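You operate a simulated robot arm through the tools that you are given. There is no shell and no other tool. Be economical: measure what you need, move in short steps, check, and stop when the job is done.

You run a simulated robot arm. Do the job below in one go: nothing can be reset, and whatever is moved stays where it is left.

TASK
Fetch the brush and set it in the wooden tray.
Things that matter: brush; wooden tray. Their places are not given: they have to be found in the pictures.

It is judged by the outcome, as a careful person would: the job done as asked, and still so three seconds after it is handed in. It fails if anything else is knocked over, pushed out of place, dropped, spilled or broken.

THE ROBOT
A 6-joint arm with a two-finger parallel gripper, fixed in place. Base frame: the origin is at the foot of the arm, x ahead of it, y to its left, z up; the work surface is at about z = 0. Lengths are in mm, angles in rad, forces in N, time in s.
With the tool pointing down near the work surface it reaches from about 180 to 460 mm from the base axis. Its first joint turns from -1.222 to 1.222 rad. Payload 1.9 kg.
The tool frame sits at the grasp point between the pads (the TCP): z along the fingers, y along the line on which they close. The tips reach 23 mm beyond it. Largest opening 94 mm; finger width 38, thickness 10; the body of the gripper, 54 by 96 mm, starts 39 mm behind the TCP.
Orientation is told as [roll, pitch, yaw] about the base's x, y, z axes, in that order, counted from this pose: with the fingers straight down and closing along the base's y, the tool's x points along the base's -x, its y along +y and its z along -z.

THE INTERFACE
- The arm moves only by the tool drive_tool. Its argument "series" is a list of rows, each a list of 5 numbers: the opening, from 0 (shut) to 1 (fully open), then the shift along the tool's x, y, z in units of 25 mm (1.0 is 25 mm), then the turn about the tool's z in units of 5 degrees (1.0 is 5 degrees). In form: [[jaw, x, y, z, yaw], ...]. A call has 1 to 12 rows; each row shifts and turns the commanded pose from where the row before left it, along the tool's axes as they then stand. A call with a number of a shift or a turn outside -1 to 1 is refused whole. Rows are played at 5 a second. More than 50 mm and 0.15 rad between two rows, or a gripper value outside its range, and nothing of the call is played. A pose out of reach is approached as far as the arm can. The call stops where the force on the tool passes 40 N (or 10 N more than at its start, if that is more) or the arm is blocked; 0.2 s more then pass. Each finger travels about 108 mm/s and halts on what it meets, pressing with about 43 N; the grip force reading is that of the motor and also rises with nothing between the fingers. The clock runs only during rows and for 0.2 s after the last one: add rows that do not move to give the fingers time. The reply holds the time, the measured pose of the TCP, the force on the tool along the base axes, the opening and the grip force, in the units named above and with some noise.
- Cameras (640 x 400 px; columns grow to the right, rows downward): "scene" is fixed at [68.7, 325.3, 424.8]; the picture's right is [-0.61, -0.79, 0.00], its down [-0.45, 0.35, -0.82] and it looks along [0.65, -0.50, -0.57] (base axes); focal length 214 px, centre (320, 200). "wrist" rides on the gripper at [87, 16, -74] in the tool frame; the picture's right is [-0.18, 0.98, 0.00], its down [-0.58, -0.11, -0.81] and it looks along [-0.79, -0.15, 0.59] (tool axes); focal length 243 px, centre (320, 200).
- grab_frame(camera): a new picture of that camera. The clock stands still meanwhile.
- locate(camera, pixels): for up to 12 pixels [column, row] of the newest picture of that camera ("zoom" is the newest enlarged one), the place [x, y, z] in the base frame of the surface seen there, good to about 2 mm. The clock stands still meanwhile.
- enlarge(camera, box): a new picture of the part [left, top, right, bottom] of that camera's present view, enlarged. The clock stands still meanwhile.
- sign_off(): hands the job in; it is judged then, once.

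Go step by step. Measure first, check grasps and placings, and put right what went wrong. The budget is 60 turns and 22 pictures, counting those below and the enlarged ones. Unless the task says otherwise, let go and move clear before handing in, and close with one line.

The tools are called after "Emit:" by a JSON object that holds its "api" and its "payload". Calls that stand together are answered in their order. drive_tool: Moves the arm, as the interface text tells. Its arguments: {"type":"object","properties":{"series":{"type":"array","items":{"type":"array","items":{"type":"number"}}}},"required":["series"]} The other tools are called the same way: grab_frame (camera) takes a picture; locate (camera, pixels) gives the place of the surface under pixels of a picture; enlarge (camera, box) takes an enlarged picture of a part of a camera's view; sign_off () hands the job in.

At the start:

```text
time: 0.0
tcp_pos: [346.1, 58.8, 319.5]
orientation: [0.0, 0.0, -0.001]
contact_force: [-0.1, -0.2, -0.2]
opening: 93.8
grasp_force: 0.0
```

scene: 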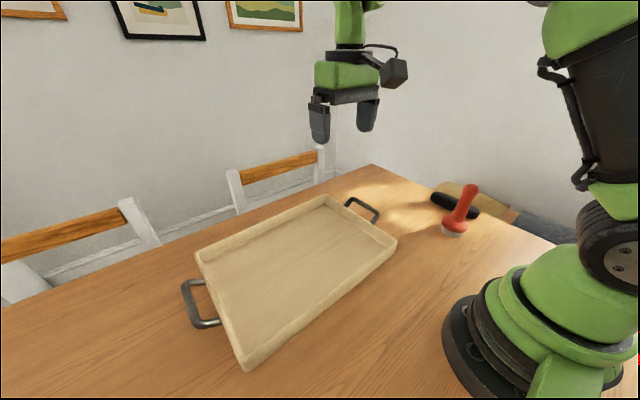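
wrist: 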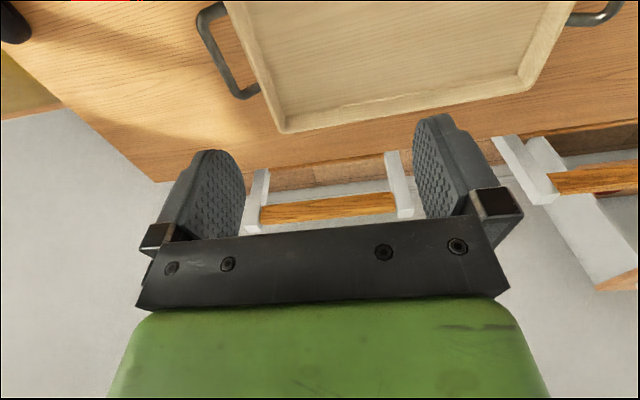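

The scene shows a tray in the middle, and at the right a red-handled object (about 460,210) next to a black object (about 455,205). I'll enlarge that area to see which one is the brush.

Emit:
{"api": "enlarge", "payload": {"camera": "scene", "box": [400, 160, 528, 240]}}

Emit:
{"api": "locate", "payload": {"camera": "scene", "pixels": [[470, 187], [462, 210], [452, 232], [436, 197], [476, 212], [325, 197], [396, 242], [245, 367], [197, 255], [300, 270], [380, 215], [330, 240]]}}

```text
5.00 times, centred on (464, 200) of scene
```

zoom: 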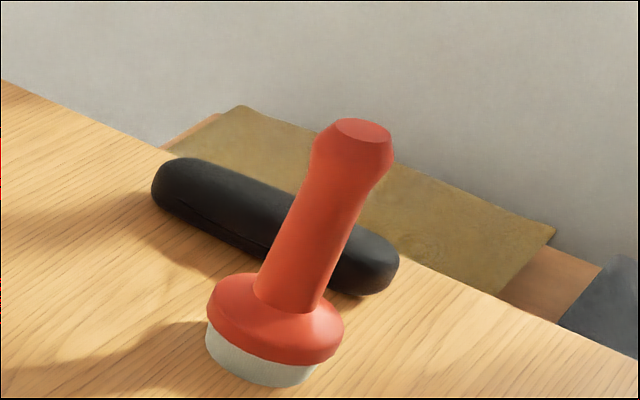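

```text
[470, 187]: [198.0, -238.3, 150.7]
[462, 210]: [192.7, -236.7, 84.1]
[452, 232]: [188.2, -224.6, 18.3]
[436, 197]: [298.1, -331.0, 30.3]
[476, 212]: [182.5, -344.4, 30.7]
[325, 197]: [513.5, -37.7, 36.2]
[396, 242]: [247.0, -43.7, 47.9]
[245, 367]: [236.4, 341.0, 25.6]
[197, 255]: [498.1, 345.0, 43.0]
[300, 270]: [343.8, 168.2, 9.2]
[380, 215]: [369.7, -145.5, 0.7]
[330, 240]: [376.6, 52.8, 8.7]
```

The brush is the red one: it stands on its bristles with the handle upright. The black thing behind it is an eyeglass case. I'll measure the handle more closely.

Emit:
{"api": "locate", "payload": {"camera": "zoom", "pixels": [[363, 132], [340, 125], [388, 130], [345, 150], [312, 160], [380, 172], [335, 200], [300, 200], [355, 220], [290, 290], [270, 350], [275, 310]]}}

Emit:
{"api": "enlarge", "payload": {"camera": "scene", "box": [180, 160, 420, 380]}}

```text
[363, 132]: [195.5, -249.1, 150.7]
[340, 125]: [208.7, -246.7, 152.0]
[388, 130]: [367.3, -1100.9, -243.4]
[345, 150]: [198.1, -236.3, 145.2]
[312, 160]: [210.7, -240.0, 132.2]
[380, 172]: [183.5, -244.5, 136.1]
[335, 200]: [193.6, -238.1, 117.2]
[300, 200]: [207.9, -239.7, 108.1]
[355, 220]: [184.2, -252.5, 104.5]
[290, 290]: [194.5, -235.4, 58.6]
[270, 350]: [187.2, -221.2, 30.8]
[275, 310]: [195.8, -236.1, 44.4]
```

```text
1.82 times, centred on (300, 270) of scene
```

zoom: 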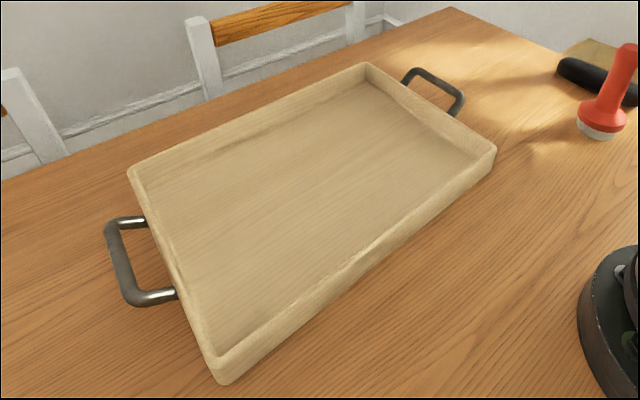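

The handle is vertical, with its axis near (197, -248), its top at z≈152, and a thickness of about 28 mm. I'll fly above it at the present height, keeping yaw at 0.

Emit:
{"api": "drive_tool", "payload": {"series": [[1, 0.5, -1, 0, 0], [1, 0.5, -1, 0, 0], [1, 0.5, -1, 0, 0], [1, 0.5, -1, 0, 0], [1, 0.5, -1, 0, 0], [1, 0.5, -1, 0, 0], [1, 0.5, -1, 0, 0], [1, 0.5, -1, 0, 0], [1, 0.5, -1, 0, 0], [1, 0.5, -1, 0, 0], [1, 0.5, -1, 0, 0], [1, 0.46, -1, 0, 0]]}}

```text
time: 2.6
tcp_pos: [194.9, -240.0, 320.9]
orientation: [0.003, 0.001, -0.003]
contact_force: [0.5, -0.3, 0.6]
opening: 94.0
grasp_force: 0.1
```

The TCP is at (195, -240, 321). I'll correct the lateral offset and go down to z≈200, where the tips (177) stay above the handle top, then look.

Emit:
{"api": "drive_tool", "payload": {"series": [[1, -0.08, -0.32, 0.5, 0], [1, 0, 0, 1, 0], [1, 0, 0, 1, 0], [1, 0, 0, 1, 0], [1, 0, 0, 1, 0], [1, 0, 0, 0.3, 0], [1, 0, 0, 0, 0]]}}

Emit:
{"api": "grab_frame", "payload": {"camera": "wrist"}}

Emit:
{"api": "grab_frame", "payload": {"camera": "scene"}}

```text
time: 4.2
tcp_pos: [198.9, -248.4, 199.4]
orientation: [0.003, -0.001, -0.002]
contact_force: [-0.2, -0.3, -0.1]
opening: 93.9
grasp_force: 0.1
```

```text
17 pictures are left
```

wrist: 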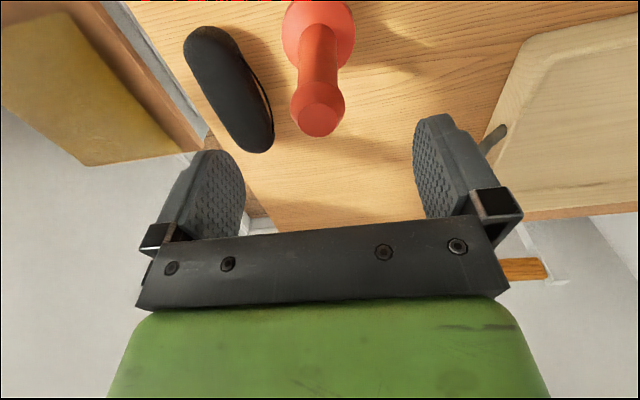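

```text
16 pictures are left
```

scene: 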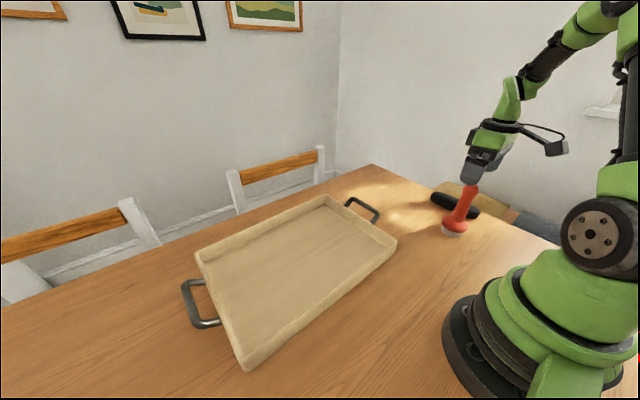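

The wrist picture shows the handle end at about (318,115), between the fingers. I'll measure its edges.

Emit:
{"api": "locate", "payload": {"camera": "wrist", "pixels": [[318, 118], [300, 118], [337, 118], [318, 103], [318, 132], [318, 80], [302, 75], [336, 75]]}}

```text
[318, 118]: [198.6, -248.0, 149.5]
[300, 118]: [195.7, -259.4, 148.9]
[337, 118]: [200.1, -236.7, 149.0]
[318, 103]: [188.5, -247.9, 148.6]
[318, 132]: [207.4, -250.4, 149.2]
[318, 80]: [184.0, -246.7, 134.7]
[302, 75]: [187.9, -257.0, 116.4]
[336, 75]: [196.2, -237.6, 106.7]
```

The axis is at (198, -248), so the gripper is aligned. I'll go down to z≈120, leaving about 9 mm between the palm and the handle top, and close.

Emit:
{"api": "drive_tool", "payload": {"series": [[1, 0, 0, 0.8, 0], [1, 0, 0, 0.8, 0], [1, 0, 0, 0.8, 0], [1, 0, 0, 0.76, 0], [1, 0, 0, 0, 0], [0.6, 0, 0, 0, 0], [0.3, 0, 0, 0, 0], [0.15, 0, 0, 0, 0], [0.1, 0, 0, 0, 0], [0.1, 0, 0, 0, 0], [0.1, 0, 0, 0, 0]]}}

```text
time: 6.6
tcp_pos: [199.8, -247.8, 119.8]
orientation: [0.0, 0.001, -0.002]
contact_force: [-0.5, 0.5, 0.1]
opening: 28.8
grasp_force: 42.4
```

The fingers stopped at 28.8 mm with 42 N, so the handle is gripped. I'll lift it 100 mm and check.

Emit:
{"api": "drive_tool", "payload": {"series": [[0.1, 0, 0, -0.4, 0], [0.1, 0, 0, -0.6, 0], [0.1, 0, 0, -0.8, 0], [0.1, 0, 0, -0.8, 0], [0.1, 0, 0, -0.8, 0], [0.1, 0, 0, -0.6, 0], [0.1, 0, 0, 0, 0]]}}

Emit:
{"api": "grab_frame", "payload": {"camera": "scene"}}

```text
time: 8.2
tcp_pos: [199.6, -249.3, 220.3]
orientation: [0.002, 0.0, -0.002]
contact_force: [0.4, 0.2, -1.2]
opening: 28.7
grasp_force: 43.1
```

```text
15 pictures are left
```

scene: 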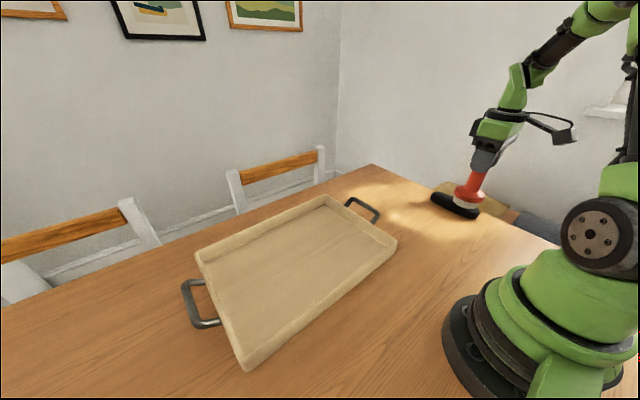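

The brush is held upright, about 100 mm off the table, and the case hasn't moved. I'll carry it towards the tray at about (350, 70).

Emit:
{"api": "drive_tool", "payload": {"series": [[0.1, -0.2, 0.4, 0, 0], [0.1, -0.4, 0.8, 0, 0], [0.1, -0.4, 0.8, 0, 0], [0.1, -0.4, 0.8, 0, 0], [0.1, -0.4, 0.8, 0, 0], [0.1, -0.4, 0.8, 0, 0], [0.1, -0.4, 0.8, 0, 0], [0.1, -0.4, 0.8, 0, 0], [0.1, -0.4, 0.8, 0, 0], [0.1, -0.4, 0.8, 0, 0], [0.1, -0.4, 0.8, 0, 0], [0.1, -0.4, 0.8, 0, 0]]}}

Emit:
{"api": "drive_tool", "payload": {"series": [[0.1, -0.4, 0.8, 0, 0], [0.1, -0.4, 0.8, 0, 0], [0.1, -0.4, 0.8, 0, 0], [0.1, -0.2, 0.8, 0, 0], [0.1, 0, 0.4, 0, 0], [0.1, 0, 0, 0, 0]]}}

Emit:
{"api": "grab_frame", "payload": {"camera": "scene"}}

```text
time: 10.8
tcp_pos: [314.4, -18.0, 219.4]
orientation: [0.002, 0.001, -0.005]
contact_force: [0.3, 0.0, -1.8]
opening: 28.5
grasp_force: 42.9
```

```text
time: 12.2
tcp_pos: [350.3, 72.9, 220.4]
orientation: [0.001, 0.0, -0.002]
contact_force: [-0.3, -0.2, -0.7]
opening: 28.3
grasp_force: 42.9
```

```text
14 pictures are left
```

scene: 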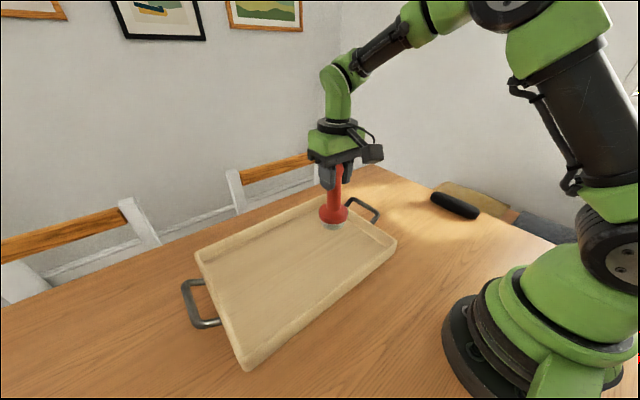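

The brush is over the tray. The tray floor is at z≈9, so contact should come at TCP z≈129. I'll go down to 133 first.

Emit:
{"api": "drive_tool", "payload": {"series": [[0.1, 0, 0, 0.5, 0], [0.1, 0, 0, 0.8, 0], [0.1, 0, 0, 0.8, 0], [0.1, 0, 0, 0.7, 0], [0.1, 0, 0, 0.4, 0], [0.1, 0, 0, 0.26, 0], [0.1, 0, 0, 0, 0]]}}

Emit:
{"api": "drive_tool", "payload": {"series": [[0.1, 0, 0, 0.08, 0], [0.1, 0, 0, 0, 0]]}}

Emit:
{"api": "drive_tool", "payload": {"series": [[0.1, 0, 0, 0.06, 0], [0.1, 0, 0, 0, 0]]}}

```text
time: 13.8
tcp_pos: [349.7, 71.5, 132.4]
orientation: [-0.001, 0.0, -0.002]
contact_force: [-0.3, -0.2, -1.4]
opening: 28.8
grasp_force: 43.0
```

```text
time: 14.4
tcp_pos: [350.4, 71.4, 131.5]
orientation: [0.0, -0.001, -0.003]
contact_force: [1.0, 0.4, -0.2]
opening: 28.6
grasp_force: 43.2
```

```text
time: 15.0
tcp_pos: [349.5, 71.8, 130.2]
orientation: [0.001, 0.0, -0.003]
contact_force: [-1.2, 0.3, 3.0]
opening: 28.5
grasp_force: 43.1
```

The vertical force has gone from about -1 to +3 N, which suggests first contact. I'll lower another 1 mm to confirm and look.

Emit:
{"api": "drive_tool", "payload": {"series": [[0.1, 0, 0, 0.04, 0], [0.1, 0, 0, 0, 0]]}}

Emit:
{"api": "enlarge", "payload": {"camera": "scene", "box": [270, 160, 398, 280]}}

```text
time: 15.6
tcp_pos: [351.1, 72.2, 129.1]
orientation: [0.001, -0.003, -0.004]
contact_force: [-7.8, -2.8, 29.3]
opening: 28.7
grasp_force: 42.4
```

```text
3.33 times, centred on (334, 220) of scene
```

zoom: 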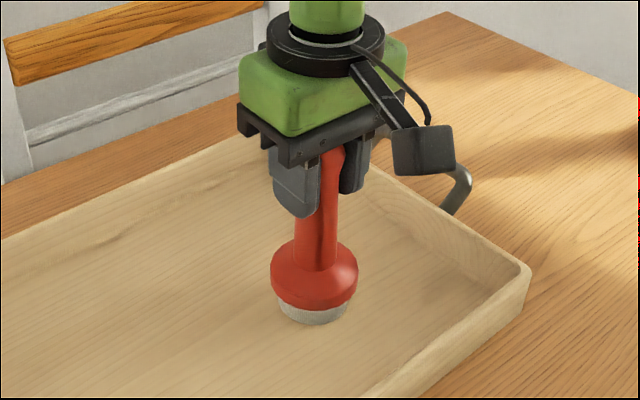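

The brush is firmly on the tray floor (29 N). I'll ease up 1 mm to relieve the pressure, then open slowly.

Emit:
{"api": "drive_tool", "payload": {"series": [[0.1, 0, 0, -0.04, 0], [0.1, 0, 0, 0, 0], [0.34, 0, 0, 0, 0], [0.4, 0, 0, 0, 0], [0.6, 0, 0, 0, 0], [0.9, 0, 0, 0, 0], [1, 0, 0, 0, 0], [1, 0, 0, 0, 0]]}}

```text
time: 17.4
tcp_pos: [350.3, 71.2, 130.1]
orientation: [-0.002, -0.001, -0.003]
contact_force: [0.6, -0.8, 0.4]
opening: 93.8
grasp_force: 0.1
```

The gripper is open with no contact. I'll retreat straight up and check.

Emit:
{"api": "drive_tool", "payload": {"series": [[1, 0, 0, -0.4, 0], [1, 0, 0, -0.8, 0], [1, 0, 0, -1, 0], [1, 0, 0, -1, 0], [1, 0, 0, -1, 0], [1, 0, 0, -1, 0], [1, 0, 0, -0.5, 0], [1, 0, 0, 0, 0]]}}

Emit:
{"api": "grab_frame", "payload": {"camera": "scene"}}

```text
time: 19.2
tcp_pos: [349.9, 71.2, 272.7]
orientation: [0.003, -0.002, -0.004]
contact_force: [-0.6, -0.5, 0.3]
opening: 94.1
grasp_force: 0.0
```

```text
12 pictures are left
```

scene: 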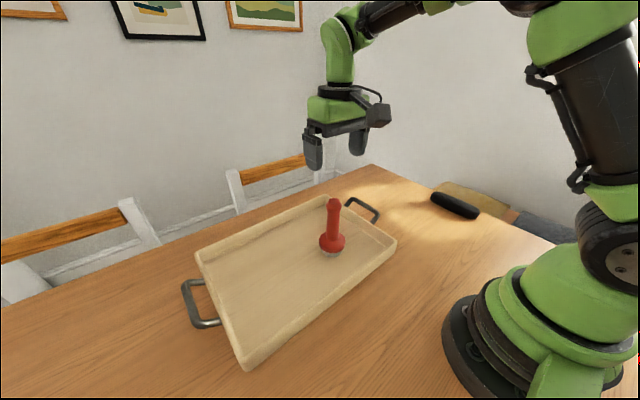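

The brush stands upright in the tray at about (332,235), the gripper is clear, and the tray and case haven't moved. I'm handing the job in.

Emit:
{"api": "sign_off", "payload": {}}

```text
The job is handed in.
```

The brush is standing upright in the wooden tray, released and with the arm clear; nothing else was moved.
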